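You operate a simulated robot arm through the tools that you are given. There is no shell and no other tool. Be economical: measure what you need, move in short steps, check, and stop when the job is done.

The job below is to be done with a simulated two-armed robot. You get a single attempt, and the scene is never put back.

TASK
Take the yellow corner guard on the top of the frame bench and put it away on the wooden packing table. Take the lid off the tub that says "setting" on the top of the frame bench and lay it down there. Put the small carton that says "pads" from the top of the frame bench on the roller side of the sample table and the small carton marked "keys" on the fourth store rack shelf from the top. Put the yellow wheel block on top of the chain oil tin. Fetch the purple sponge and set it on the top of the frame bench. Take the rubber pad from the open shelf of the sample table and leave it on the mat of the tilt plate. Take the green edge strip on the open shelf of the sample table and put it away on the back of the pane cart's deck. Any order will do. Set down upright: small carton, yellow wheel block.

Only the result counts: the job must be done as asked and must still hold three seconds after the hand-in. Knocking over, shifting, dropping, spilling or breaking anything else fails it. Lids that push on must go on centred and level and be pressed home; caps that screw on are set level and turned clockwise until they are tight.

THE ROBOT
Two 7-joint arms with fingered hands on one trunk, on a base that drives. Base frame: it is fixed to the floor where the robot stands at the start and does not move with it; the origin is under the middle of the robot, x ahead of it, y to its left, z up; the surface under the hand at the start is at about z = 0.86. Readings come in m, degrees, newtons and seconds.
The left shoulder is at the start at [0.07, 0.142, 1.164], the right one opposite. With the tool pointing down near the work surface each hand reaches from about 0.42 to 0.8 m from the robot's upright axis, wherever it stands, measured 20 degrees to its own side. Places, roughly: back of the pane cart's deck (98x21 cm) [6.68, 0.18, 0.48]; chain oil tin [0.25, 1, 1]; fourth store rack shelf [1, 3.8, 0.5]; green edge strip (15x3x3 cm) [4.6, 1.2, 0.4]; mat of the tilt plate [4.1, 2.4, 0.9]; purple sponge (10x7x4 cm) [-0.9, 3.2, 0.9]; roller side of the sample table [4.1, 1.8, 0.8]; rubber pad (6x5x3 cm) [4.5, 1.5, 0.4]; small carton [0.5, 0.5, 1]; top of the frame bench [0.7, 1, 0.9]; tub with the blue lid, tub with the green lid [0.5, 0.75, 1]; wooden packing table [0, -4.9, 0.8]; yellow corner guard (6x4x4 cm) [0.5, 0.1, 0.9]; yellow wheel block (6x5x7 cm) [0.7, 1.1, 0.9]. Payload 3.6 kg a hand.
Tool frame (each hand has its own): the origin (TCP) lies between the finger pads and is the grasp point; the fingertips stand 0.025 m ahead of it; z points along the fingers, y is the line along which they close. The gripper opens to 0.088 m. The gripper's body begins 0.029 m behind the TCP. The gripper is a hand of 5 fingers: y runs from the thumb to the fingers, the wrist lies at [-0.013, -0.097, -0.162] in the tool frame, and closing takes about 1.5 s.
Orientation is that of the tool frame in the base frame, as a unit quaternion [w, x, y, z]. With the fingers straight down and the wrist toward the robot, the tool's x, y and z point along [0, 1, 0], [1, 0, 0] and [0, 0, -1] of the base frame.

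THE INTERFACE
- The arms move only by the tool apply_moves. It takes "left_motion", "right_motion" or both (then of equal length, played together; a hand with none holds still); each is a list that holds one entry, the list of rows, each a list of 6 numbers: the shift along the tool's x, y, z in m, then the turn, a rotation vector about the tool's x, y, z in degrees. In form: [[[x, y, z, wx, wy, wz], ...]]. A call has 1 to 12 rows; each row shifts and turns the commanded pose from where the row before left it, along the tool's axes as they then stand. "left_claw" and "right_claw" are, for a hand that has rows, the gripper command, from -1 (fully open) to 1 (shut), values between in proportion, set as the call begins (left out, the last holds). Each row takes 0.2 s and may step no farther than 0.05 m and 8.6 degrees from the row before; otherwise, or with a gripper value out of range, the whole call is refused. A pose out of reach is approached as far as the arm can. The call stops where the force on the tool passes 40 N (or 10 N more than at its start, if that is more) or the arm is blocked; 0.2 s more then pass. Each finger travels about 0.072 m/s and halts on what it meets, pressing with about 29 N; the grip force reading is that of the motor and also rises with nothing between the fingers. The clock runs only during rows and for 0.2 s after the last one: add rows that do not move to give the fingers time. It gives the time, the measured TCP pose, the force on the tool (base axes), the opening and the grip force at its end, in the units of the frame above (readings bear some noise), with the torque about the TCP (base axes, N m) and any sound that the robot's microphone picked up.
- Cameras (640 x 400 px; columns grow to the right, rows downward): "scene" is now at [0.1319, 0.0418, 1.3742]; the picture's right is [0.37, -0.93, 0.00], its down [-0.63, -0.25, -0.73] and it looks along [0.68, 0.27, -0.68] (base axes); focal length 214 px, centre (320, 200). "left" rides on the left gripper at [-0.059, -0.079, -0.105] in its tool frame; the picture's right is [-0.73, -0.32, 0.61], its down [0.62, -0.68, 0.38] and it looks along [0.29, 0.66, 0.70] (tool axes); focal length 234 px, centre (320, 200). "right" rides on the right gripper at [0.059, -0.079, -0.105] in its tool frame; the picture's right is [-0.73, 0.32, -0.61], its down [-0.62, -0.68, 0.38] and it looks along [-0.29, 0.66, 0.70] (tool axes); focal length 234 px, centre (320, 200). There is no depth. A picture from a camera that has moved, and an enlarged one, comes with that camera's place and axes in the base frame and with its lens. The place of the scene camera against the robot may be out by one fixed shift of up to 0.018 m in any direction.
- snapshot(camera): a new picture of that camera. It takes no simulated time.
- slide_trunk(by): slides the trunk up (or, below 0, down) by that many m; the arms and the scene camera ride with it, the base frame stays. It gives what a move gives, with no picture.
- base_move(legs): drives the robot by 1 to 6 legs, each [ahead, left, turn to the left] in m, m and degrees, along the robot's own axes; the way and the turn of a leg run together, so that a leg with both is an arc; at most 1.5 m and 180 degrees a leg. The arms and the cameras ride along, it lands a little off, and it stops where it bumps. It gives what a move gives.
- finger_targets(index, middle, ring, little, thumb_bend, thumb_turn, hand): sets how far each is bent, from 0 (flat) to 1 (curled in); at 0.3 the hand is open as for a grip, at 0.7 the pads meet at the TCP. One left out holds its place. A second passes; each finger stops where it meets its share of the squeeze, and holds until it gets a number again. A gripper value or a shape takes the hand back. It gives what a move gives, with no picture; readings hold the bend of each and the force on index, middle, ring, little, thumb and palm. thumb_turn goes from beside the hand (0) to across from the fingers (1), as for a grip.
- grasp_type(shape, hand): the hand has 5 fingers and takes this shape, open, in about a second: jaw (thumb against the fingers, like two jaws); tri (thumb and two fingers); tip (a fingertip pinch); poke (one finger out to press); point (the index stretched); flat (the hand flat); cup (the hand cupped); fist (a fist). The gripper value then closes the fingers along that shape, each until it touches; the sizes above hold for jaw. It gives what a move gives, with no picture.
- turn_head(pan, tilt): turns the head with the scene camera to pan (to the left, within 86 degrees either way) and tilt (down, from -29 to 69), counted from straight ahead of the robot. It gives what a move gives.
- zoom(camera, box): a new picture of the part [left, top, right, bottom] of that camera's present view, enlarged. It takes no simulated time.
- sign_off(): hands the job in; it is judged then, once.

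Work in short steps. Places have to be worked out from the pictures, the camera data and where the tool is seen: move nearer, look again, correct. Check each grasp and each placing, and mend what went wrong. You have 217 turns and 212 pictures in all, those below and enlarged ones among them. Open the grippers and draw the arms clear of the work before you hand the job in, unless the task says otherwise.

The tools are called after "Request:" as name(argument=value, ...) on one line, values as JSON. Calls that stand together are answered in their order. apply_moves: Moves the arms, as the interface text tells. Its arguments: {"type":"object","properties":{"left_motion":{"type":"array","items":{"type":"array","items":{"type":"array","items":{"type":"number"}}}},"left_claw":{"type":"number"},"right_motion":{"type":"array","items":{"type":"array","items":{"type":"array","items":{"type":"number"}}}},"right_claw":{"type":"number"}},"required":[]} The other tools are called the same way: slide_trunk (by) slides the trunk up or down; grasp_type (shape, hand) gives the hand a shape; finger_targets (index, middle, ring, little, thumb_bend, thumb_turn, hand) moves the fingers one by one; base_move (legs) drives the base; turn_head (pan, tilt) turns the head that bears the scene camera; snapshot (camera) takes a picture; zoom (camera, box) takes an enlarged picture of a part of a camera's view; sign_off () hands the job in.

At the start:

```text
time: 0.0
left_tcp_pos: [0.3301, 0.4137, 1.1594]
left_orientation: [0.001, 0.707, 0.707, 0.001]
left_contact_force: [-0.2, -0.9, -0.3]
left_ft_torque: [0.01, 0.0, 0.0]
left_opening: 0.0876
left_grip_force: 0.0
left_shape: jaw
left_bend: [0.3, 0.3, 0.3, 0.3, 0.3, 0.98]
left_finger forces: [0.0, 0.0, 0.0, 0.1, 0.1, 0.0]
right_tcp_pos: [0.4671, 0.0711, 1.209]
right_orientation: [0.0, 0.707, 0.707, 0.001]
right_contact_force: [0.6, -0.3, 0.9]
right_ft_torque: [0.01, 0.0, 0.01]
right_opening: 0.0876
right_grip_force: 0.0
right_shape: jaw
right_bend: [0.3, 0.3, 0.3, 0.3, 0.3, 0.98]
right_finger forces: [0.0, 0.1, 0.0, 0.0, 0.0, 0.0]
trunk travel left (down, up): [-0.7, 0.24]
robot x, y, heading: [-0.0005, -0.0021, 0.1]
head pan, tilt: [21.9, 42.7]
```

scene: 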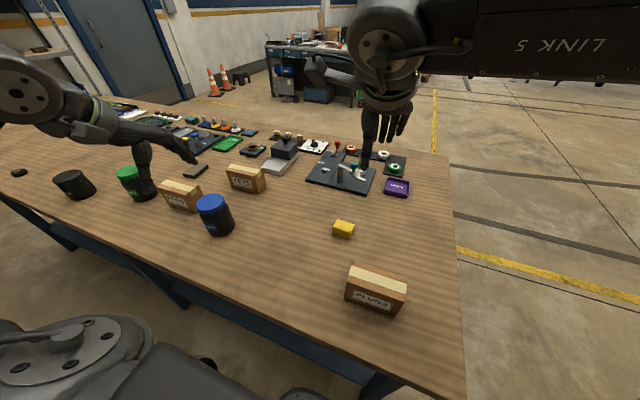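
right: 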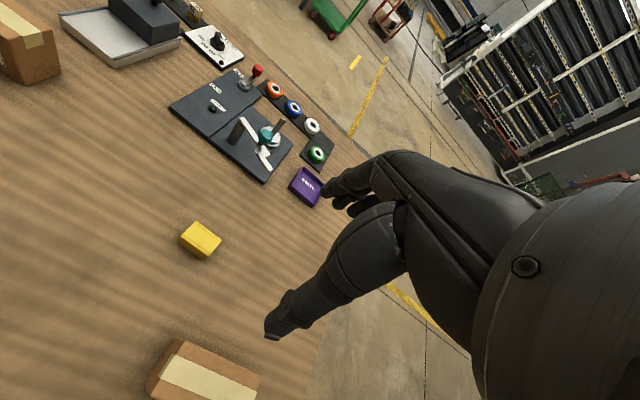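
left: 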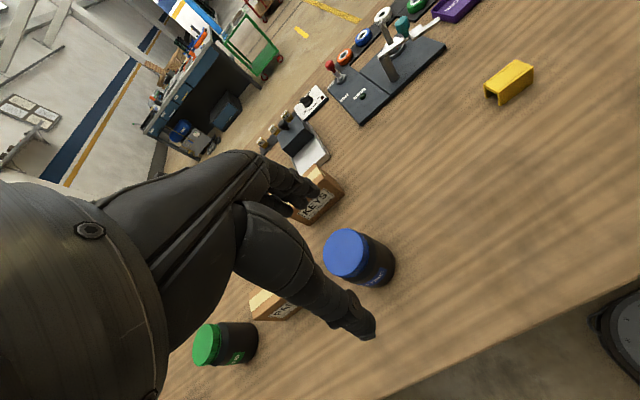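

I start by zooming on the labels of the bench items.

Request:
zoom(camera="scene", box=[100, 130, 280, 250])

Request:
zoom(camera="scene", box=[0, 90, 180, 210])

Request:
zoom(camera="left", box=[180, 160, 420, 380])

```text
3.33 times, centred on (190, 190) of scene
camera zoom: at [0.1319, 0.0418, 1.3742], right [0.37, -0.93, 0.0], down [-0.63, -0.25, -0.73], along [0.68, 0.27, -0.68], focal length 715 px, centre (753, 233)
```

zoom: 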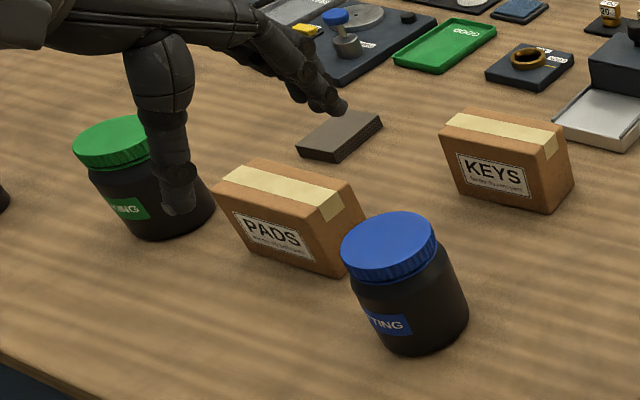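

```text
3.33 times, centred on (90, 150) of scene
camera zoom: at [0.1319, 0.0418, 1.3742], right [0.37, -0.93, 0.0], down [-0.63, -0.25, -0.73], along [0.68, 0.27, -0.68], focal length 715 px, centre (1087, 367)
```

zoom: 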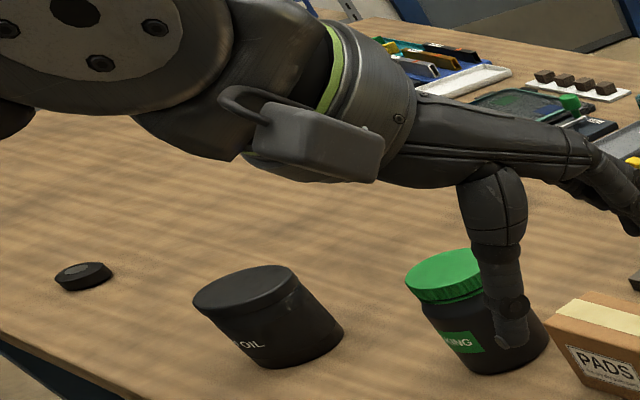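

```text
1.82 times, centred on (300, 270) of left
camera zoom: at [0.2513, 0.3538, 1.2646], right [-0.32, -0.73, -0.61], down [-0.68, 0.62, -0.38], along [0.66, 0.29, -0.7], focal length 426 px, centre (356, 73)
```

zoom: 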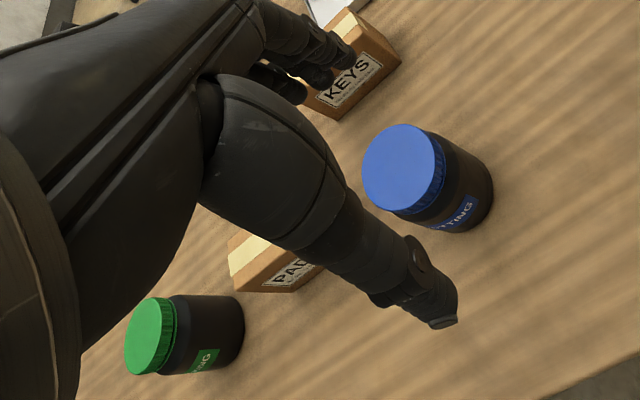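

Blue tub reads "…TTING", green "…NING". Before sliding left along the bench I look left for obstacles.

Request:
turn_head(pan=75, tilt=25)

Request:
snapshot(camera="scene")

Request:
turn_head(pan=5, tilt=10)

Request:
snapshot(camera="scene")

Request:
turn_head(pan=-75, tilt=20)

Request:
snapshot(camera="scene")

```text
time: 1.2
left_tcp_pos: [0.3299, 0.4131, 1.16]
left_orientation: [0.001, 0.707, 0.707, 0.0]
left_contact_force: [0.2, 0.2, -0.7]
left_ft_torque: [0.04, 0.03, -0.01]
left_opening: 0.0875
left_grip_force: 0.0
left_shape: jaw
left_bend: [0.3, 0.3, 0.3, 0.3, 0.3, 0.98]
left_finger forces: [0.0, 0.1, 0.0, 0.0, 0.0, 0.1]
right_tcp_pos: [0.4682, 0.0724, 1.2101]
right_orientation: [0.0, 0.707, 0.708, 0.0]
right_contact_force: [0.6, -0.4, 0.0]
right_ft_torque: [-0.01, 0.0, 0.02]
right_opening: 0.0877
right_grip_force: 0.1
right_shape: jaw
right_bend: [0.3, 0.3, 0.3, 0.3, 0.3, 0.98]
right_finger forces: [0.0, 0.0, 0.0, 0.1, 0.1, 0.0]
trunk travel left (down, up): [-0.7, 0.24]
robot x, y, heading: [0.0002, 0.0029, 0.2]
head pan, tilt: [75.0, 25.0]
```

```text
205 pictures are left
camera scene: at [0.0787, 0.0998, 1.4014], right [0.97, -0.26, 0.0], down [-0.11, -0.41, -0.91], along [0.24, 0.88, -0.42], focal length 214 px, centre (320, 200)
```

scene: 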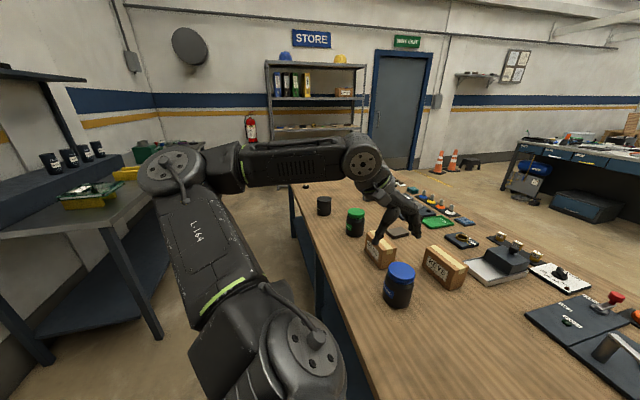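

```text
time: 2.6
left_tcp_pos: [0.3306, 0.4126, 1.1591]
left_orientation: [0.0, 0.707, 0.707, 0.0]
left_contact_force: [-0.5, -0.3, -0.4]
left_ft_torque: [-0.03, -0.02, -0.05]
left_opening: 0.0873
left_grip_force: 0.0
left_shape: jaw
left_bend: [0.3, 0.3, 0.3, 0.3, 0.3, 0.98]
left_finger forces: [0.0, 0.0, 0.0, 0.0, 0.1, 0.0]
right_tcp_pos: [0.4666, 0.0713, 1.2094]
right_orientation: [0.0, 0.707, 0.708, 0.0]
right_contact_force: [0.0, -0.2, -0.9]
right_ft_torque: [0.02, 0.03, -0.04]
right_opening: 0.0875
right_grip_force: 0.0
right_shape: jaw
right_bend: [0.3, 0.3, 0.3, 0.3, 0.3, 0.98]
right_finger forces: [0.0, 0.0, 0.0, 0.0, 0.0, 0.1]
trunk travel left (down, up): [-0.7, 0.24]
robot x, y, heading: [-0.0014, -0.0003, -0.0]
head pan, tilt: [5.0, 10.0]
```

```text
204 pictures are left
camera scene: at [0.1474, 0.019, 1.4258], right [0.09, -1.0, 0.0], down [-0.17, -0.02, -0.98], along [0.98, 0.09, -0.17], focal length 214 px, centre (320, 200)
```

scene: 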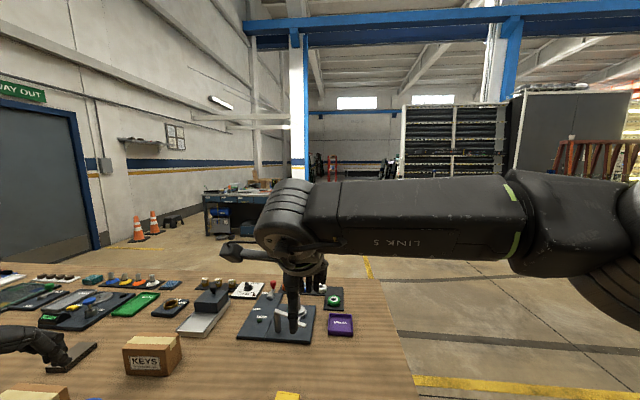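

```text
time: 4.2
left_tcp_pos: [0.3323, 0.4136, 1.1593]
left_orientation: [0.001, 0.707, 0.707, 0.0]
left_contact_force: [0.7, 0.3, 0.7]
left_ft_torque: [0.03, 0.01, 0.02]
left_opening: 0.0875
left_grip_force: 0.1
left_shape: jaw
left_bend: [0.3, 0.3, 0.3, 0.3, 0.3, 0.98]
left_finger forces: [0.0, 0.1, 0.1, 0.0, 0.1, 0.1]
right_tcp_pos: [0.4667, 0.0718, 1.2084]
right_orientation: [0.001, 0.707, 0.707, 0.0]
right_contact_force: [0.5, 0.5, 0.5]
right_ft_torque: [0.02, -0.01, -0.02]
right_opening: 0.0878
right_grip_force: 0.1
right_shape: jaw
right_bend: [0.3, 0.3, 0.3, 0.3, 0.3, 0.98]
right_finger forces: [0.1, 0.1, 0.0, 0.0, 0.0, 0.0]
trunk travel left (down, up): [-0.7, 0.24]
robot x, y, heading: [0.0027, -0.0002, -0.2]
head pan, tilt: [-75.0, 20.0]
```

```text
203 pictures are left
camera scene: at [0.0789, -0.0791, 1.4096], right [-0.97, -0.26, 0.0], down [-0.09, 0.33, -0.94], along [0.24, -0.91, -0.34], focal length 214 px, centre (320, 200)
```

scene: 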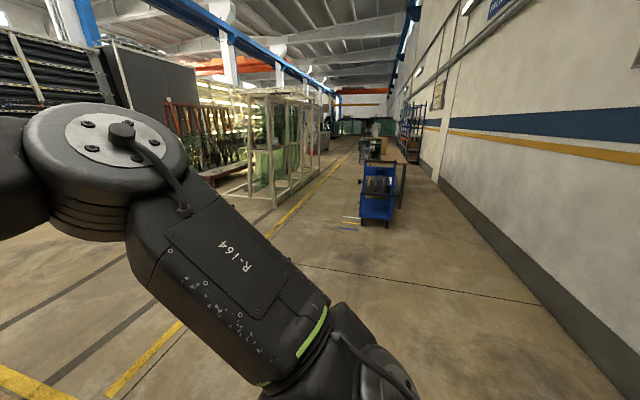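

The path left is free up to about y=1 (grey table starts near y≈1.25, x<-0.55). I slide left 0.45 m and look at the bench.

Request:
base_move(legs=[[0, 0.45, 0]])

Request:
turn_head(pan=20, tilt=50)

Request:
snapshot(camera="scene")

Request:
snapshot(camera="left")

Request:
snapshot(camera="right")

```text
time: 6.9
left_tcp_pos: [0.3287, 0.8605, 1.1577]
left_orientation: [0.0, 0.706, 0.708, 0.001]
left_contact_force: [-0.5, -0.8, -0.2]
left_ft_torque: [0.0, 0.02, 0.02]
left_opening: 0.0877
left_grip_force: 0.1
left_shape: jaw
left_bend: [0.3, 0.3, 0.3, 0.3, 0.3, 0.98]
left_finger forces: [0.0, 0.0, 0.0, 0.1, 0.0, 0.1]
right_tcp_pos: [0.4664, 0.5197, 1.2095]
right_orientation: [-0.001, 0.706, 0.708, 0.001]
right_contact_force: [-0.5, -0.1, 0.1]
right_ft_torque: [-0.02, -0.02, 0.01]
right_opening: 0.0877
right_grip_force: 0.0
right_shape: jaw
right_bend: [0.3, 0.3, 0.3, 0.3, 0.3, 0.98]
right_finger forces: [0.0, 0.0, 0.0, 0.0, 0.0, 0.0]
trunk travel left (down, up): [-0.7, 0.24]
robot x, y, heading: [0.0005, 0.4469, -0.0]
head pan, tilt: [-75.0, 20.0]
```

```text
time: 8.6
left_tcp_pos: [0.3291, 0.8613, 1.1575]
left_orientation: [0.001, 0.707, 0.708, 0.0]
left_contact_force: [0.6, 0.5, -0.1]
left_ft_torque: [-0.02, -0.02, -0.02]
left_opening: 0.0874
left_grip_force: 0.0
left_shape: jaw
left_bend: [0.3, 0.3, 0.3, 0.3, 0.3, 0.98]
left_finger forces: [0.1, 0.0, 0.1, 0.0, 0.1, 0.1]
right_tcp_pos: [0.4667, 0.5204, 1.2093]
right_orientation: [0.0, 0.705, 0.709, 0.0]
right_contact_force: [0.0, -0.3, 0.0]
right_ft_torque: [0.01, 0.04, 0.02]
right_opening: 0.0876
right_grip_force: 0.0
right_shape: jaw
right_bend: [0.3, 0.3, 0.3, 0.3, 0.3, 0.98]
right_finger forces: [0.0, 0.0, 0.0, 0.0, 0.0, 0.0]
trunk travel left (down, up): [-0.7, 0.24]
robot x, y, heading: [-0.0033, 0.4477, 0.1]
head pan, tilt: [20.0, 50.0]
```

```text
202 pictures are left
camera scene: at [0.1265, 0.4845, 1.364], right [0.34, -0.94, 0.0], down [-0.72, -0.26, -0.64], along [0.6, 0.22, -0.77], focal length 214 px, centre (320, 200)
```

scene: 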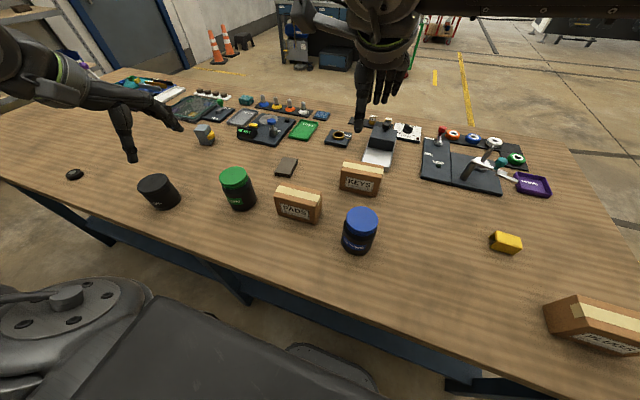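

```text
201 pictures are left
camera left: at [0.2499, 0.8014, 1.2646], right [-0.32, -0.73, -0.61], down [-0.68, 0.62, -0.38], along [0.66, 0.29, -0.7], focal length 234 px, centre (320, 200)
```

left: 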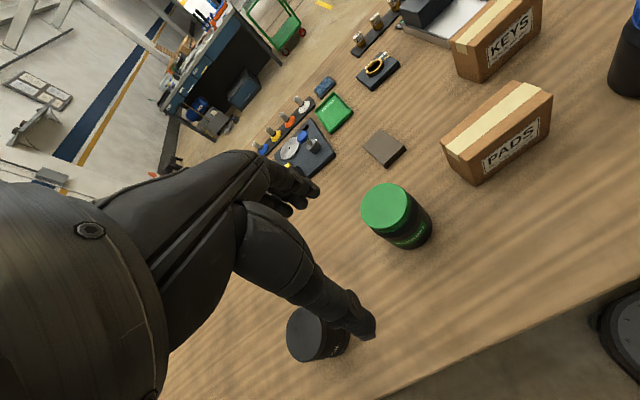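

```text
200 pictures are left
camera right: at [0.3871, 0.5794, 1.3145], right [0.33, -0.73, 0.61], down [-0.68, -0.63, -0.38], along [0.66, -0.29, -0.7], focal length 234 px, centre (320, 200)
```

right: 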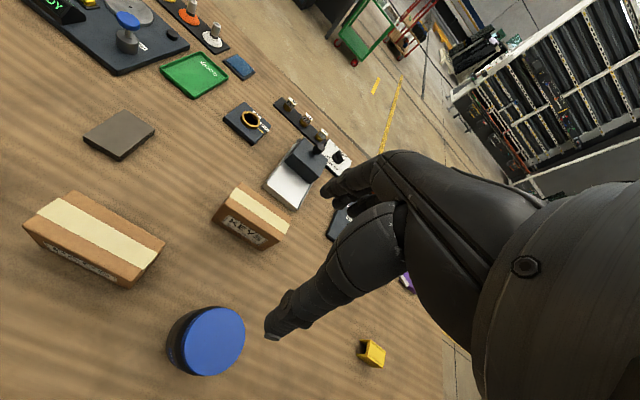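

Zoom on labels and the object at (204,134), which may be the wheel block.

Request:
zoom(camera="scene", box=[130, 110, 290, 210])

Request:
zoom(camera="scene", box=[265, 150, 425, 260])

Request:
zoom(camera="scene", box=[440, 200, 640, 360])

```text
4.00 times, centred on (210, 160) of scene
camera zoom: at [0.1265, 0.4845, 1.364], right [0.34, -0.94, 0.0], down [-0.72, -0.26, -0.64], along [0.6, 0.22, -0.77], focal length 858 px, centre (760, 360)
```

zoom: 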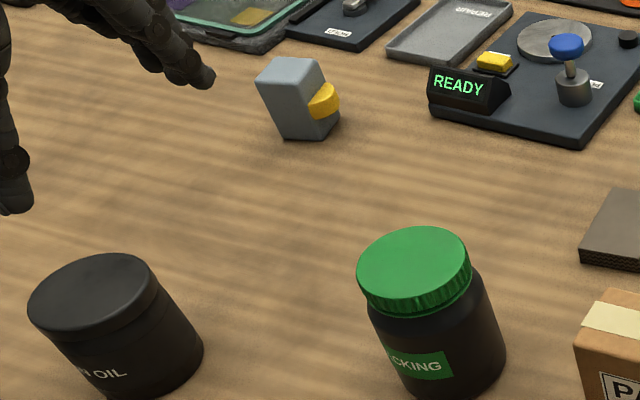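

```text
3.64 times, centred on (345, 205) of scene
camera zoom: at [0.1265, 0.4845, 1.364], right [0.34, -0.94, 0.0], down [-0.72, -0.26, -0.64], along [0.6, 0.22, -0.77], focal length 780 px, centre (229, 182)
```

zoom: 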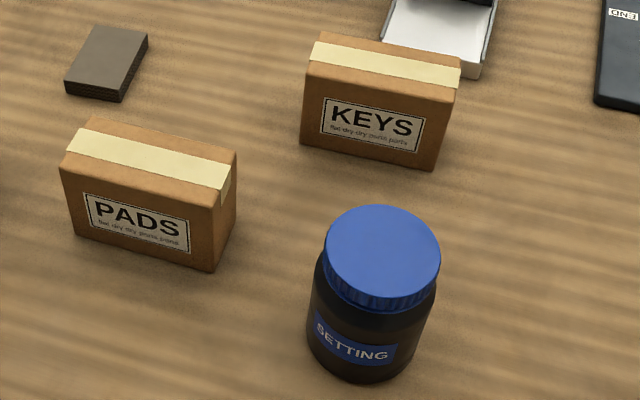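

```text
2.50 times, centred on (540, 280) of scene
camera zoom: at [0.1265, 0.4845, 1.364], right [0.34, -0.94, 0.0], down [-0.72, -0.26, -0.64], along [0.6, 0.22, -0.77], focal length 536 px, centre (-230, 0)
```

zoom: 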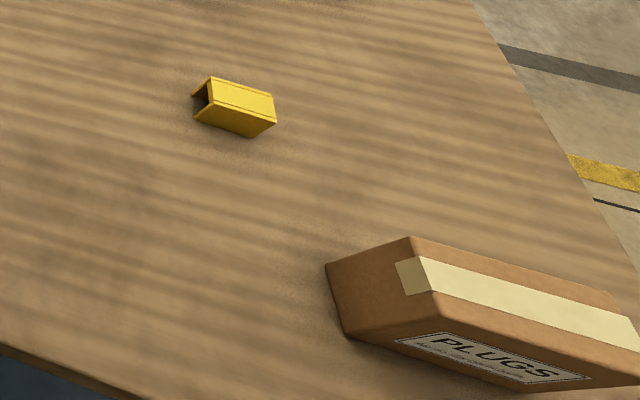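

The grey block with the yellow wheel at ≈(0.64,1.13) is the wheel block; tin ≈(0.35,1.04). I drive left 0.30 and bring the left hand near the block for a close view.

Request:
base_move(legs=[[0, 0.3, 0]])

Request:
apply_moves(left_motion=[[[-0.01, 0.03, 0, 0, 0, 0], [-0.01, 0.03, 0, 0, 0, 0], [-0.01, 0.03, 0, 0, 0, 0], [0, 0.03, 0, 0, 0, 0], [0, 0.03, 0, 0, 0, 0], [0, 0.03, 0, 0, 0, 0]]])

Request:
snapshot(camera="left")

Request:
snapshot(camera="scene")

```text
time: 10.7
left_tcp_pos: [0.3276, 1.1667, 1.1595]
left_orientation: [0.0, 0.707, 0.708, 0.0]
left_contact_force: [-0.2, 0.3, -0.2]
left_ft_torque: [-0.02, -0.05, -0.03]
left_opening: 0.0877
left_grip_force: 0.0
left_shape: jaw
left_bend: [0.3, 0.3, 0.3, 0.3, 0.3, 0.98]
left_finger forces: [0.1, 0.1, 0.0, 0.1, 0.0, 0.0]
right_tcp_pos: [0.4661, 0.8251, 1.2082]
right_orientation: [0.0, 0.707, 0.707, 0.001]
right_contact_force: [0.2, -0.4, -0.6]
right_ft_torque: [0.01, -0.01, 0.0]
right_opening: 0.0878
right_grip_force: 0.2
right_shape: jaw
right_bend: [0.3, 0.3, 0.3, 0.3, 0.3, 0.98]
right_finger forces: [0.1, 0.0, 0.0, 0.0, 0.0, 0.0]
trunk travel left (down, up): [-0.7, 0.24]
robot x, y, heading: [-0.0006, 0.757, 0.2]
head pan, tilt: [20.0, 50.0]
```

```text
time: 12.1
left_tcp_pos: [0.5107, 1.1363, 1.1613]
left_orientation: [0.0, 0.707, 0.708, 0.0]
left_contact_force: [0.0, 0.3, -0.1]
left_ft_torque: [0.02, 0.01, 0.0]
left_opening: 0.0875
left_grip_force: 0.0
left_shape: jaw
left_bend: [0.3, 0.3, 0.3, 0.3, 0.3, 0.98]
left_finger forces: [0.0, 0.0, 0.0, 0.0, 0.0, 0.0]
right_tcp_pos: [0.4672, 0.8254, 1.2085]
right_orientation: [-0.001, 0.706, 0.708, 0.0]
right_contact_force: [0.0, 0.3, -0.8]
right_ft_torque: [-0.03, -0.01, 0.01]
right_opening: 0.0875
right_grip_force: 0.1
right_shape: jaw
right_bend: [0.3, 0.3, 0.3, 0.3, 0.3, 0.98]
right_finger forces: [0.0, 0.0, 0.0, 0.0, 0.0, 0.0]
trunk travel left (down, up): [-0.7, 0.24]
robot x, y, heading: [-0.0001, 0.7496, -0.0]
head pan, tilt: [20.0, 50.0]
```

```text
196 pictures are left
camera left: at [0.4313, 1.0766, 1.2665], right [-0.32, -0.73, -0.61], down [-0.68, 0.62, -0.38], along [0.66, 0.29, -0.7], focal length 234 px, centre (320, 200)
```

left: 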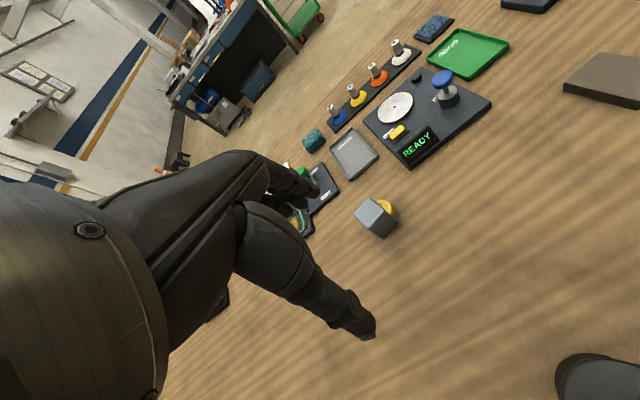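

```text
195 pictures are left
camera scene: at [0.1277, 0.791, 1.3638], right [0.34, -0.94, 0.0], down [-0.72, -0.26, -0.64], along [0.6, 0.22, -0.77], focal length 214 px, centre (320, 200)
```

scene: 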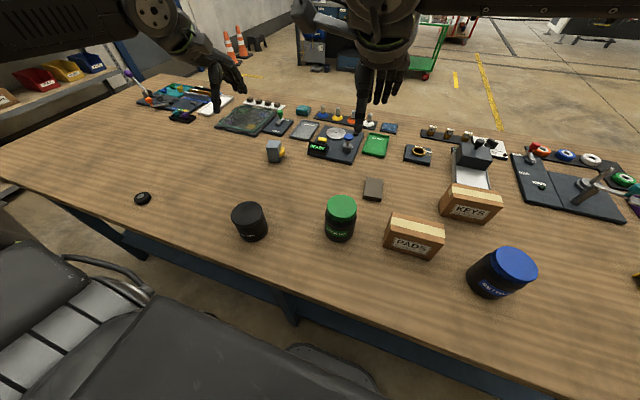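

Zoom on the block from both cameras to get its orientation.

Request:
zoom(camera="left", box=[330, 180, 420, 250])

Request:
zoom(camera="scene", box=[220, 125, 320, 185])

Request:
zoom(camera="scene", box=[220, 190, 300, 250])

```text
5.71 times, centred on (375, 215) of left
camera zoom: at [0.4313, 1.0766, 1.2665], right [-0.32, -0.73, -0.61], down [-0.68, 0.62, -0.38], along [0.66, 0.29, -0.7], focal length 1338 px, centre (6, 114)
```

zoom: 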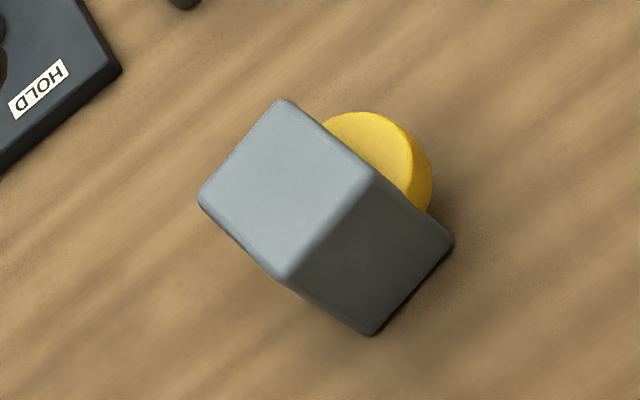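

```text
6.40 times, centred on (270, 155) of scene
camera zoom: at [0.1277, 0.791, 1.3638], right [0.34, -0.94, 0.0], down [-0.72, -0.26, -0.64], along [0.6, 0.22, -0.77], focal length 1373 px, centre (640, 488)
```

zoom: 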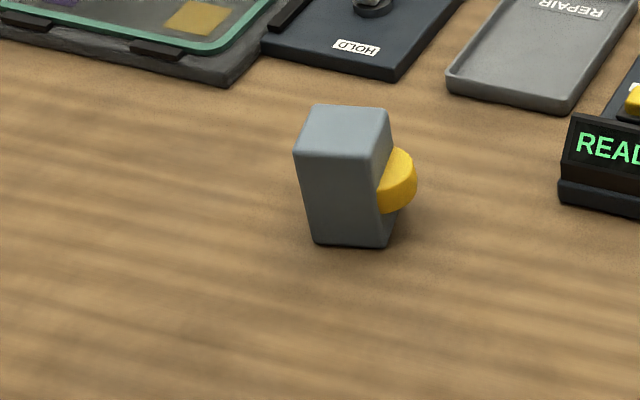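

```text
6.67 times, centred on (260, 220) of scene
camera zoom: at [0.1277, 0.791, 1.3638], right [0.34, -0.94, 0.0], down [-0.72, -0.26, -0.64], along [0.6, 0.22, -0.77], focal length 1430 px, centre (720, 67)
```

zoom: 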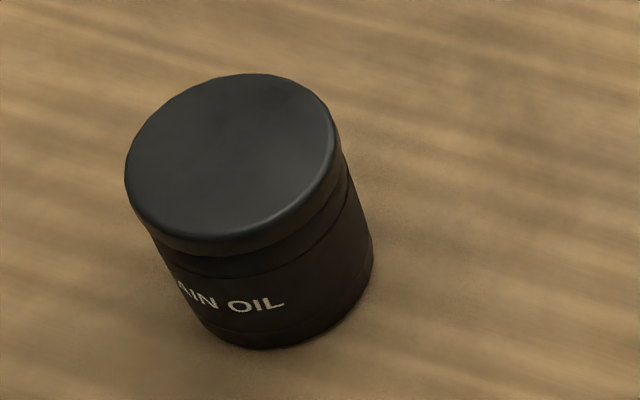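

The block top is centred ≈(0.652,1.145), yawed ~12° with the wheel on the −y side, so gripping along x works. Moving above it with a 12° turn.

Request:
apply_moves(left_motion=[[[0.009, 0.035, 0.02, 0, 0, 0], [0, 0.035, 0.02, 0, 0, 0], [0, 0.035, 0.02, 0, 0, 0], [0, 0.036, 0.03, 0, 0, 0], [0, 0, 0.03, 0, 0, -6], [0, 0, 0.03, 0, 0, -6], [0, 0, 0, 0, 0, 0]]])

Request:
snapshot(camera="left")

Request:
zoom(camera="scene", box=[220, 100, 340, 190])

```text
time: 13.7
left_tcp_pos: [0.6506, 1.1486, 1.0097]
left_orientation: [0.0, 0.629, 0.778, 0.0]
left_contact_force: [-1.3, -0.4, 0.2]
left_ft_torque: [-0.01, -0.02, 0.03]
left_opening: 0.0876
left_grip_force: 0.0
left_shape: jaw
left_bend: [0.3, 0.3, 0.3, 0.3, 0.3, 0.98]
left_finger forces: [0.1, 0.0, 0.0, 0.0, 0.0, 0.0]
right_tcp_pos: [0.4675, 0.8258, 1.209]
right_orientation: [0.0, 0.706, 0.708, 0.0]
right_contact_force: [-0.7, -0.2, -0.4]
right_ft_torque: [-0.02, -0.01, 0.01]
right_opening: 0.0878
right_grip_force: 0.0
right_shape: jaw
right_bend: [0.3, 0.3, 0.3, 0.3, 0.3, 0.98]
right_finger forces: [0.0, 0.0, 0.0, 0.1, 0.1, 0.0]
trunk travel left (down, up): [-0.7, 0.24]
robot x, y, heading: [-0.0034, 0.7542, 0.2]
head pan, tilt: [20.0, 50.0]
```

```text
191 pictures are left
camera left: at [0.5857, 1.074, 1.1153], right [-0.16, -0.78, -0.61], down [-0.8, 0.47, -0.38], along [0.58, 0.42, -0.7], focal length 234 px, centre (320, 200)
```

left: 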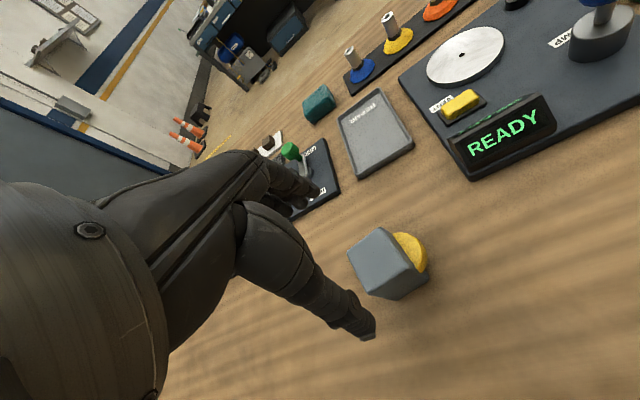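

```text
4.44 times, centred on (280, 145) of scene
camera zoom: at [0.1265, 0.7914, 1.3639], right [0.34, -0.94, 0.0], down [-0.72, -0.26, -0.64], along [0.6, 0.22, -0.77], focal length 953 px, centre (498, 444)
```

zoom: 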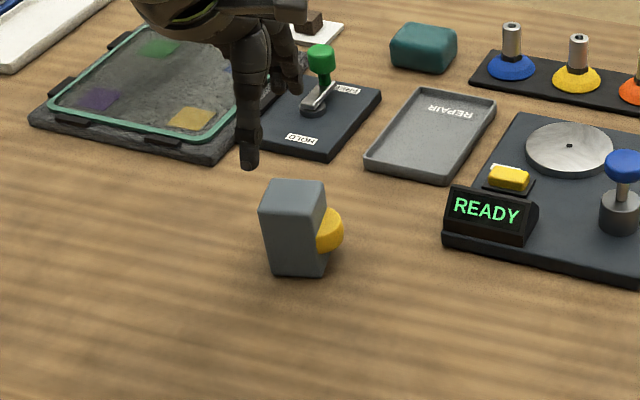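

Block seems centred at about (0.651,1.137); shift slightly −y and descend to z≈0.912.

Request:
apply_moves(left_motion=[[[-0.007, 0, 0.03, 0, 0, 0], [0, 0, 0.03, 0, 0, 0], [0, 0, 0.02, 0, 0, 0], [0, 0, 0.017, 0, 0, 0], [0, 0, 0, 0, 0, 0]]])

Request:
snapshot(camera="left")

Request:
zoom(camera="scene", box=[220, 100, 340, 190])

```text
time: 14.9
left_tcp_pos: [0.6534, 1.142, 0.9109]
left_orientation: [0.001, 0.629, 0.778, 0.001]
left_contact_force: [0.8, 0.1, -0.6]
left_ft_torque: [0.02, 0.02, -0.01]
left_opening: 0.0879
left_grip_force: 0.1
left_shape: jaw
left_bend: [0.3, 0.3, 0.3, 0.3, 0.3, 0.98]
left_finger forces: [0.0, 0.0, 0.1, 0.0, 0.0, 0.0]
right_tcp_pos: [0.4655, 0.8272, 1.2104]
right_orientation: [0.0, 0.707, 0.708, 0.0]
right_contact_force: [-1.1, -0.4, 0.3]
right_ft_torque: [0.02, 0.03, 0.02]
right_opening: 0.0879
right_grip_force: 0.2
right_shape: jaw
right_bend: [0.3, 0.3, 0.3, 0.3, 0.3, 0.98]
right_finger forces: [0.0, 0.0, 0.1, 0.0, 0.1, 0.1]
trunk travel left (down, up): [-0.7, 0.24]
robot x, y, heading: [-0.0046, 0.7519, 0.1]
head pan, tilt: [20.0, 50.0]
```

```text
189 pictures are left
camera left: at [0.5871, 1.0666, 1.0171], right [-0.16, -0.78, -0.61], down [-0.8, 0.47, -0.38], along [0.58, 0.42, -0.69], focal length 234 px, centre (320, 200)
```

left: 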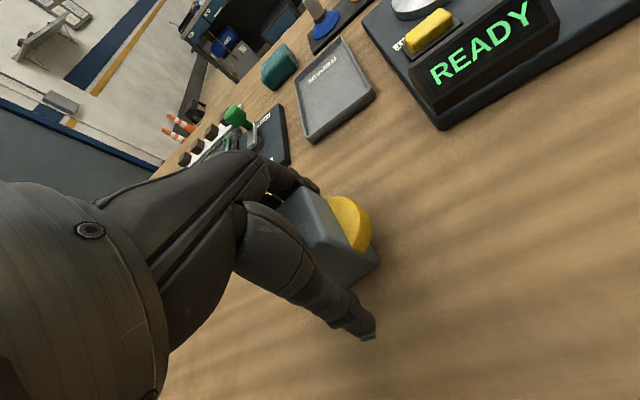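

```text
4.44 times, centred on (280, 145) of scene
camera zoom: at [0.1257, 0.7918, 1.364], right [0.34, -0.94, 0.0], down [-0.72, -0.26, -0.64], along [0.6, 0.22, -0.77], focal length 953 px, centre (498, 444)
```

zoom: 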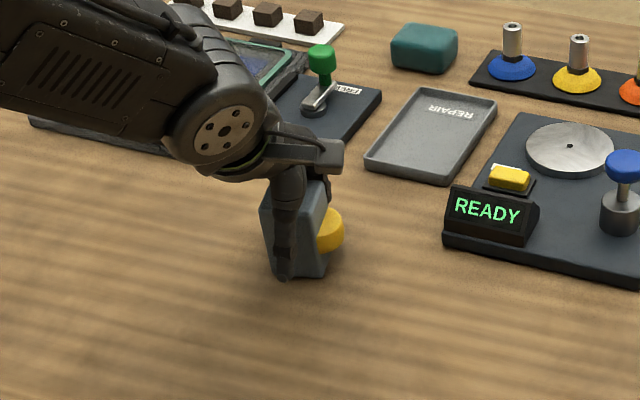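

Well straddled, no contact. Close and lift a bit.

Request:
apply_moves(left_motion=[[[0, 0, 0, 0, 0, 0], [0, 0, 0, 0, 0, 0], [0, 0, 0, 0, 0, 0], [0, 0, 0, 0, 0, 0], [0, 0, 0, 0, 0, 0], [0, 0, 0, 0, 0, 0], [0, 0, 0, 0, 0, 0], [0, 0, -0.02, 0, 0, 0], [0, 0, -0.03, 0, 0, 0], [0, 0, -0.03, 0, 0, 0], [0, 0, -0.03, 0, 0, 0]]], left_claw=1)

Request:
snapshot(camera="left")

Request:
snapshot(camera="scene")

```text
time: 17.3
left_tcp_pos: [0.652, 1.1398, 1.0212]
left_orientation: [0.001, 0.629, 0.777, 0.0]
left_contact_force: [0.2, 0.4, -0.8]
left_ft_torque: [0.01, 0.01, -0.01]
left_opening: 0.0398
left_grip_force: 28.7
left_shape: jaw
left_bend: [0.74, 0.48, 0.45, 0.49, 0.71, 0.99]
left_finger forces: [14.8, 7.8, 3.4, 0.0, 26.2, 0.0]
right_tcp_pos: [0.4648, 0.8264, 1.2095]
right_orientation: [0.0, 0.706, 0.708, 0.001]
right_contact_force: [-0.2, -0.8, 0.4]
right_ft_torque: [0.0, -0.01, -0.02]
right_opening: 0.0875
right_grip_force: 0.1
right_shape: jaw
right_bend: [0.3, 0.3, 0.3, 0.3, 0.3, 0.98]
right_finger forces: [0.0, 0.1, 0.1, 0.0, 0.0, 0.1]
trunk travel left (down, up): [-0.7, 0.24]
robot x, y, heading: [-0.0018, 0.7558, 0.1]
head pan, tilt: [20.0, 50.0]
```

```text
187 pictures are left
camera left: at [0.5867, 1.065, 1.1269], right [-0.16, -0.78, -0.61], down [-0.8, 0.47, -0.38], along [0.58, 0.42, -0.7], focal length 234 px, centre (320, 200)
```

left: 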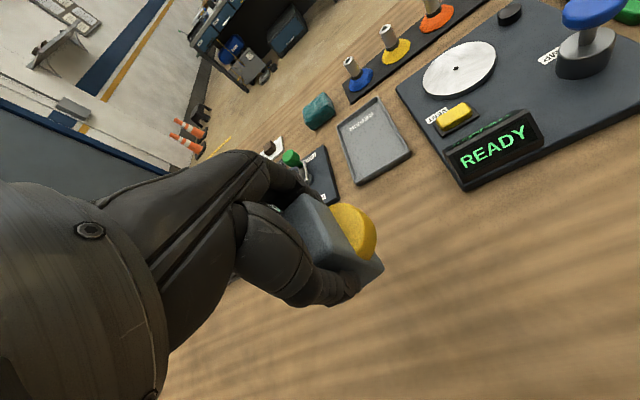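

```text
186 pictures are left
camera scene: at [0.1256, 0.7911, 1.364], right [0.34, -0.94, 0.0], down [-0.72, -0.26, -0.64], along [0.6, 0.22, -0.77], focal length 214 px, centre (320, 200)
```

scene: 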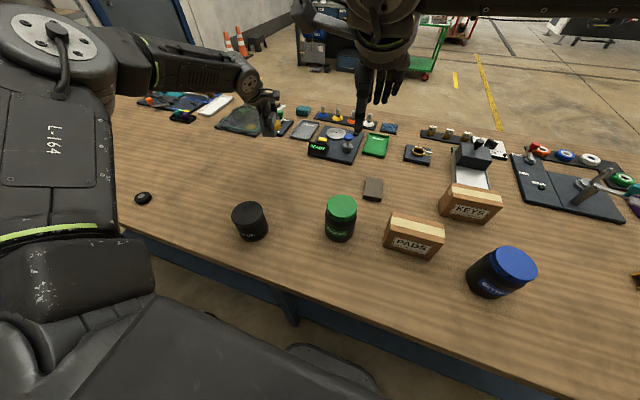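

Held firmly (opening 0.040). Tin top triangulates to ≈(0.358,1.062,0.937). Carry over it at z≈1.06.

Request:
apply_moves(left_motion=[[[0, 0, -0.04, 0, 0, 0], [-0.002, -0.0434, 0, 0, 0, 0], [-0.002, -0.0434, 0, 0, 0, 0], [-0.002, -0.0434, 0, 0, 0, 0], [-0.002, -0.0434, 0, 0, 0, 0], [-0.002, -0.0434, 0, 0, 0, 0], [-0.002, -0.0434, 0, 0, 0, 0], [-0.003, -0.0434, 0, 0, 0, 0], [0, 0, 0, 0, 0, 0]]])

Request:
snapshot(camera="left")

Request:
snapshot(camera="right")

Request:
zoom(camera="scene", box=[180, 160, 340, 260])

```text
time: 19.3
left_tcp_pos: [0.378, 1.0683, 1.0647]
left_orientation: [-0.001, 0.629, 0.777, -0.001]
left_contact_force: [-0.5, -0.5, -0.7]
left_ft_torque: [0.01, -0.01, -0.03]
left_opening: 0.0397
left_grip_force: 28.7
left_shape: jaw
left_bend: [0.74, 0.48, 0.46, 0.49, 0.71, 0.99]
left_finger forces: [15.0, 7.7, 3.5, 0.0, 26.2, 0.0]
left hand out of reach, approached as far as the arm can: row 8
right_tcp_pos: [0.467, 0.8259, 1.2074]
right_orientation: [-0.001, 0.706, 0.708, 0.0]
right_contact_force: [0.6, -0.6, -0.4]
right_ft_torque: [0.01, 0.0, 0.01]
right_opening: 0.0878
right_grip_force: 0.1
right_shape: jaw
right_bend: [0.3, 0.3, 0.3, 0.3, 0.3, 0.98]
right_finger forces: [0.0, 0.0, 0.0, 0.0, 0.0, 0.0]
trunk travel left (down, up): [-0.7, 0.24]
robot x, y, heading: [0.0001, 0.7546, 0.2]
head pan, tilt: [20.0, 50.0]
```

```text
185 pictures are left
camera left: at [0.3143, 0.9934, 1.1706], right [-0.17, -0.78, -0.61], down [-0.8, 0.47, -0.38], along [0.58, 0.42, -0.7], focal length 234 px, centre (320, 200)
```

left: 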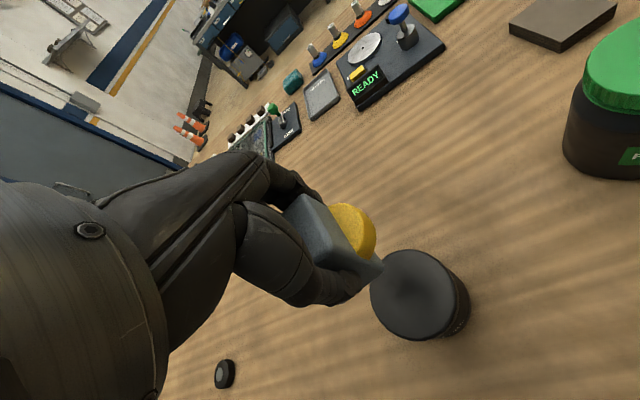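

```text
184 pictures are left
camera right: at [0.3879, 0.8855, 1.3141], right [0.32, -0.73, 0.61], down [-0.68, -0.62, -0.38], along [0.66, -0.29, -0.7], focal length 234 px, centre (320, 200)
```

right: 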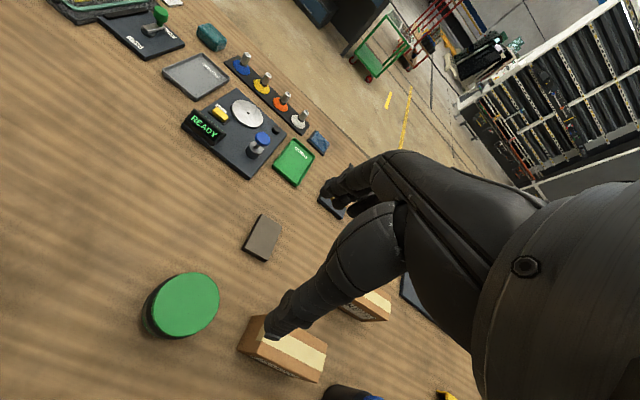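

```text
4.00 times, centred on (260, 210) of scene
camera zoom: at [0.1271, 0.7911, 1.3638], right [0.34, -0.94, 0.0], down [-0.72, -0.26, -0.64], along [0.6, 0.22, -0.77], focal length 858 px, centre (560, 160)
```

zoom: 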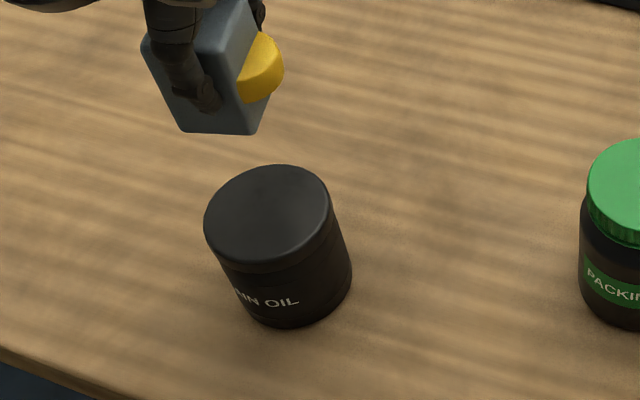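

Arm is at its near limit (x 0.378). Tin reconfirmed at (0.356,1.059). Back the base 0.08 m, then correct.

Request:
base_move(legs=[[-0.08, 0, 0]])

Request:
apply_moves(left_motion=[[[0, 0.03, 0, 0, 0, 0], [0, 0.03, 0, 0, 0, 0], [0, 0, 0, 0, 0, 0]]])

```text
time: 20.3
left_tcp_pos: [0.3, 1.0687, 1.0649]
left_orientation: [-0.001, 0.63, 0.777, 0.0]
left_contact_force: [-0.4, -0.1, -0.8]
left_ft_torque: [-0.01, 0.04, 0.0]
left_opening: 0.0398
left_grip_force: 29.3
left_shape: jaw
left_bend: [0.74, 0.48, 0.46, 0.49, 0.71, 0.99]
left_finger forces: [15.0, 7.7, 3.5, 0.1, 26.2, 0.0]
right_tcp_pos: [0.3875, 0.8265, 1.2075]
right_orientation: [-0.001, 0.707, 0.707, 0.0]
right_contact_force: [0.1, 0.0, 0.9]
right_ft_torque: [0.01, 0.03, 0.0]
right_opening: 0.0876
right_grip_force: 0.1
right_shape: jaw
right_bend: [0.3, 0.3, 0.3, 0.3, 0.3, 0.98]
right_finger forces: [0.0, 0.1, 0.0, 0.1, 0.0, 0.0]
trunk travel left (down, up): [-0.7, 0.24]
robot x, y, heading: [-0.0785, 0.754, 0.4]
head pan, tilt: [20.0, 50.0]
```

```text
time: 21.1
left_tcp_pos: [0.3586, 1.0813, 1.065]
left_orientation: [0.001, 0.629, 0.777, -0.001]
left_contact_force: [-0.7, -0.1, -1.6]
left_ft_torque: [0.02, 0.0, 0.0]
left_opening: 0.0399
left_grip_force: 29.1
left_shape: jaw
left_bend: [0.74, 0.48, 0.46, 0.49, 0.71, 0.99]
left_finger forces: [15.0, 7.8, 3.4, 0.0, 26.3, 0.0]
right_tcp_pos: [0.3861, 0.8268, 1.2093]
right_orientation: [0.001, 0.707, 0.707, 0.001]
right_contact_force: [-0.9, 0.5, -0.6]
right_ft_torque: [0.02, -0.02, -0.01]
right_opening: 0.0876
right_grip_force: 0.1
right_shape: jaw
right_bend: [0.3, 0.3, 0.3, 0.3, 0.3, 0.98]
right_finger forces: [0.0, 0.0, 0.0, 0.0, 0.0, 0.0]
trunk travel left (down, up): [-0.7, 0.24]
robot x, y, heading: [-0.0793, 0.754, 0.1]
head pan, tilt: [20.0, 50.0]
```

Shift −y 0.019 and lower to z≈1.000, then look.

Request:
apply_moves(left_motion=[[[-0.018, -0.006, 0.0, 0, 0, 0], [0, 0, 0.025, 0, 0, 0], [0, 0, 0.025, 0, 0, 0], [0, 0, 0.014, 0, 0, 0], [0, 0, 0, 0, 0, 0]]])

Request:
snapshot(camera="left")

Request:
zoom(camera="scene", box=[180, 120, 340, 220])

```text
time: 22.3
left_tcp_pos: [0.3563, 1.0621, 1.0004]
left_orientation: [0.0, 0.629, 0.778, 0.0]
left_contact_force: [-0.6, 0.7, -1.0]
left_ft_torque: [-0.02, 0.01, 0.0]
left_opening: 0.0397
left_grip_force: 28.6
left_shape: jaw
left_bend: [0.74, 0.48, 0.46, 0.49, 0.71, 0.99]
left_finger forces: [15.0, 7.8, 3.4, 0.0, 26.1, 0.0]
right_tcp_pos: [0.3874, 0.8274, 1.2086]
right_orientation: [0.001, 0.706, 0.708, 0.0]
right_contact_force: [0.3, 0.3, 0.1]
right_ft_torque: [-0.01, 0.0, -0.01]
right_opening: 0.0876
right_grip_force: 0.1
right_shape: jaw
right_bend: [0.3, 0.3, 0.3, 0.3, 0.3, 0.98]
right_finger forces: [0.0, 0.0, 0.0, 0.0, 0.0, 0.0]
trunk travel left (down, up): [-0.7, 0.24]
robot x, y, heading: [-0.0792, 0.7535, -0.1]
head pan, tilt: [20.0, 50.0]
```

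```text
182 pictures are left
camera left: at [0.2916, 0.9874, 1.1062], right [-0.16, -0.78, -0.61], down [-0.8, 0.47, -0.38], along [0.58, 0.42, -0.7], focal length 234 px, centre (320, 200)
```

left: 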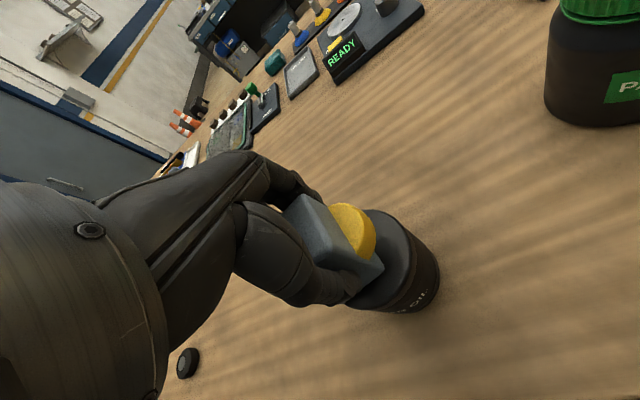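

```text
4.00 times, centred on (260, 170) of scene
camera zoom: at [0.0466, 0.7916, 1.364], right [0.34, -0.94, 0.0], down [-0.72, -0.26, -0.64], along [0.6, 0.22, -0.77], focal length 858 px, centre (560, 320)
```

zoom: 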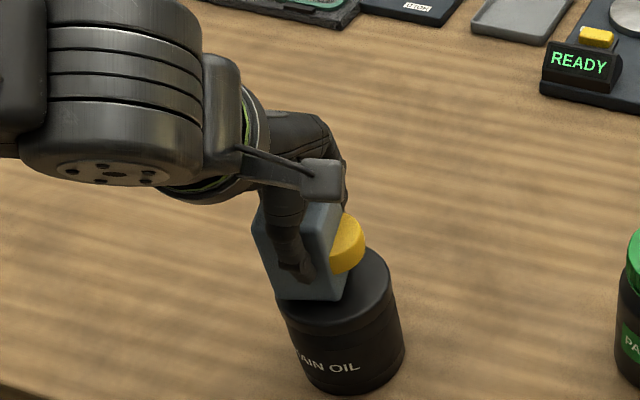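

Block appears ~1 cm off toward +y of the tin's centre; shift and lower in small steps.

Request:
apply_moves(left_motion=[[[-0.01, 0.004, 0.0, 0, 0, 0], [0, 0, 0.004, 0, 0, 0], [0, 0, 0.003, 0, 0, 0], [0, 0, 0, 0, 0, 0]]])

Request:
zoom(camera="left", box=[270, 170, 470, 330])

Request:
zoom(camera="scene", box=[220, 150, 300, 220])

```text
time: 23.3
left_tcp_pos: [0.3609, 1.0523, 0.9953]
left_orientation: [0.0, 0.63, 0.777, 0.001]
left_contact_force: [1.4, 1.5, 7.2]
left_ft_torque: [0.06, 0.0, -0.01]
left_opening: 0.04
left_grip_force: 28.9
left_shape: jaw
left_bend: [0.74, 0.48, 0.46, 0.49, 0.71, 0.99]
left_finger forces: [15.8, 8.4, 3.8, 0.0, 26.8, 0.2]
right_tcp_pos: [0.387, 0.8256, 1.2086]
right_orientation: [-0.001, 0.706, 0.708, 0.001]
right_contact_force: [-0.6, -0.2, -0.1]
right_ft_torque: [0.04, 0.04, -0.01]
right_opening: 0.0877
right_grip_force: 0.0
right_shape: jaw
right_bend: [0.3, 0.3, 0.3, 0.3, 0.3, 0.98]
right_finger forces: [0.1, 0.0, 0.0, 0.0, 0.0, 0.0]
trunk travel left (down, up): [-0.7, 0.24]
robot x, y, heading: [-0.0798, 0.7536, 0.1]
head pan, tilt: [20.0, 50.0]
```

```text
2.50 times, centred on (370, 250) of left
camera zoom: at [0.2964, 0.978, 1.1003], right [-0.16, -0.78, -0.61], down [-0.8, 0.47, -0.38], along [0.58, 0.42, -0.69], focal length 585 px, centre (195, 75)
```

zoom: 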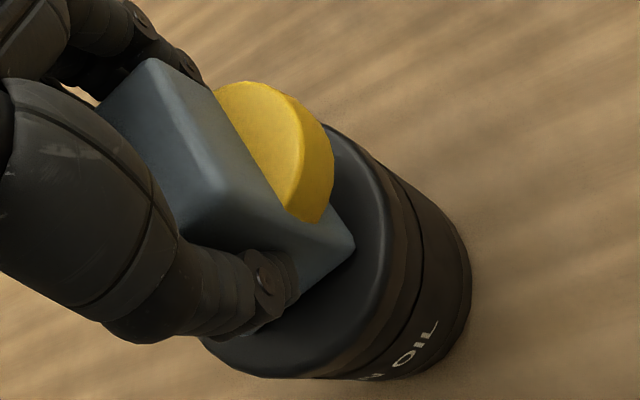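

```text
5.71 times, centred on (260, 185) of scene
camera zoom: at [0.046, 0.7908, 1.3642], right [0.34, -0.94, 0.0], down [-0.72, -0.26, -0.64], along [0.6, 0.22, -0.77], focal length 1226 px, centre (663, 286)
```

zoom: 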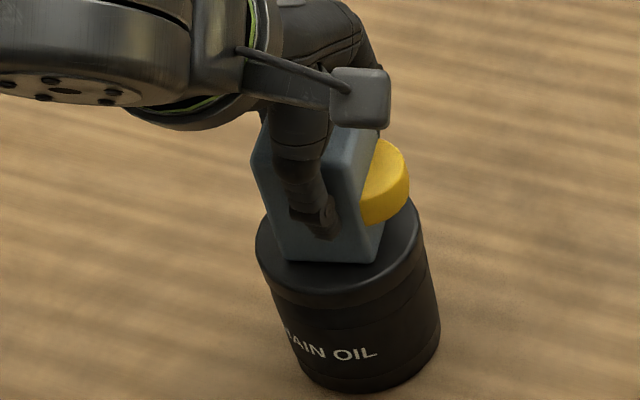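

Contact (7 N) with the block well inside the tin top. Release and rise.

Request:
apply_moves(left_motion=[[[0, 0, 0, 0, 0, 0], [0, 0, 0, 0, 0, 0], [0, 0, 0, 0, 0, 0], [0, 0, 0, 0, 0, 0], [0, 0, 0, 0, 0, 0], [0, 0, -0.02, 0, 0, 0], [0, 0, -0.03, 0, 0, 0], [0, 0, -0.04, 0, 0, 0], [0, 0, -0.05, 0, 0, 0], [0, 0.03, -0.03, 0, 0, 0]]], left_claw=-1)

Request:
snapshot(camera="scene")

Request:
zoom(camera="scene", box=[220, 150, 300, 220])

```text
time: 25.5
left_tcp_pos: [0.3929, 1.0567, 1.164]
left_orientation: [-0.001, 0.629, 0.777, 0.0]
left_contact_force: [0.1, 0.4, -0.3]
left_ft_torque: [-0.04, 0.02, -0.02]
left_opening: 0.0877
left_grip_force: 0.0
left_shape: jaw
left_bend: [0.3, 0.3, 0.3, 0.3, 0.3, 0.98]
left_finger forces: [0.1, 0.0, 0.0, 0.0, 0.0, 0.0]
right_tcp_pos: [0.3875, 0.8258, 1.207]
right_orientation: [-0.002, 0.706, 0.708, 0.0]
right_contact_force: [-0.9, -0.2, 1.0]
right_ft_torque: [-0.01, 0.03, -0.03]
right_opening: 0.0878
right_grip_force: 0.0
right_shape: jaw
right_bend: [0.3, 0.3, 0.3, 0.3, 0.3, 0.98]
right_finger forces: [0.0, 0.0, 0.0, 0.1, 0.0, 0.1]
trunk travel left (down, up): [-0.7, 0.24]
robot x, y, heading: [-0.0831, 0.7516, 0.1]
head pan, tilt: [20.0, 50.0]
```

```text
178 pictures are left
camera scene: at [0.0485, 0.7903, 1.3637], right [0.34, -0.94, 0.0], down [-0.72, -0.26, -0.64], along [0.6, 0.22, -0.77], focal length 214 px, centre (320, 200)
```

scene: 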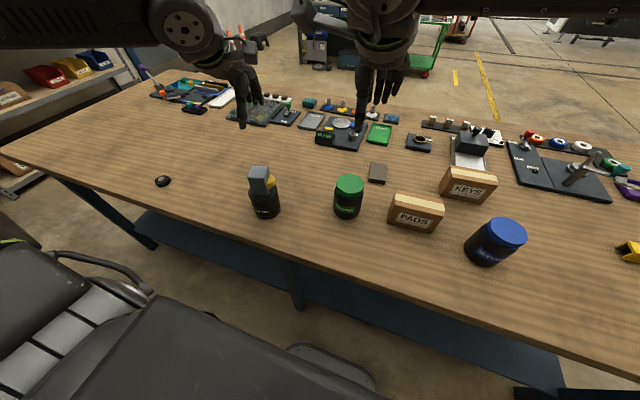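

```text
5.71 times, centred on (260, 185) of scene
camera zoom: at [0.0485, 0.7903, 1.3637], right [0.34, -0.94, 0.0], down [-0.72, -0.26, -0.64], along [0.6, 0.22, -0.77], focal length 1226 px, centre (663, 286)
```

zoom: 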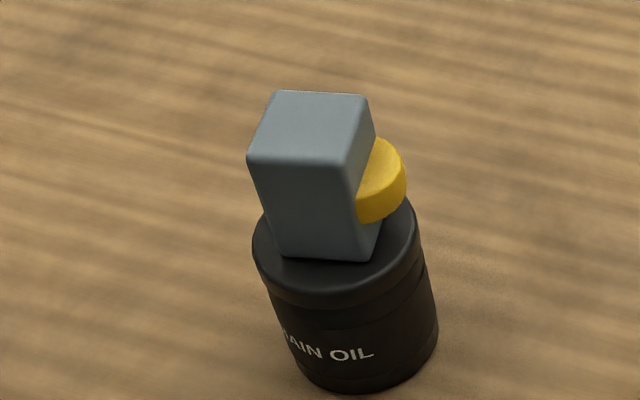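

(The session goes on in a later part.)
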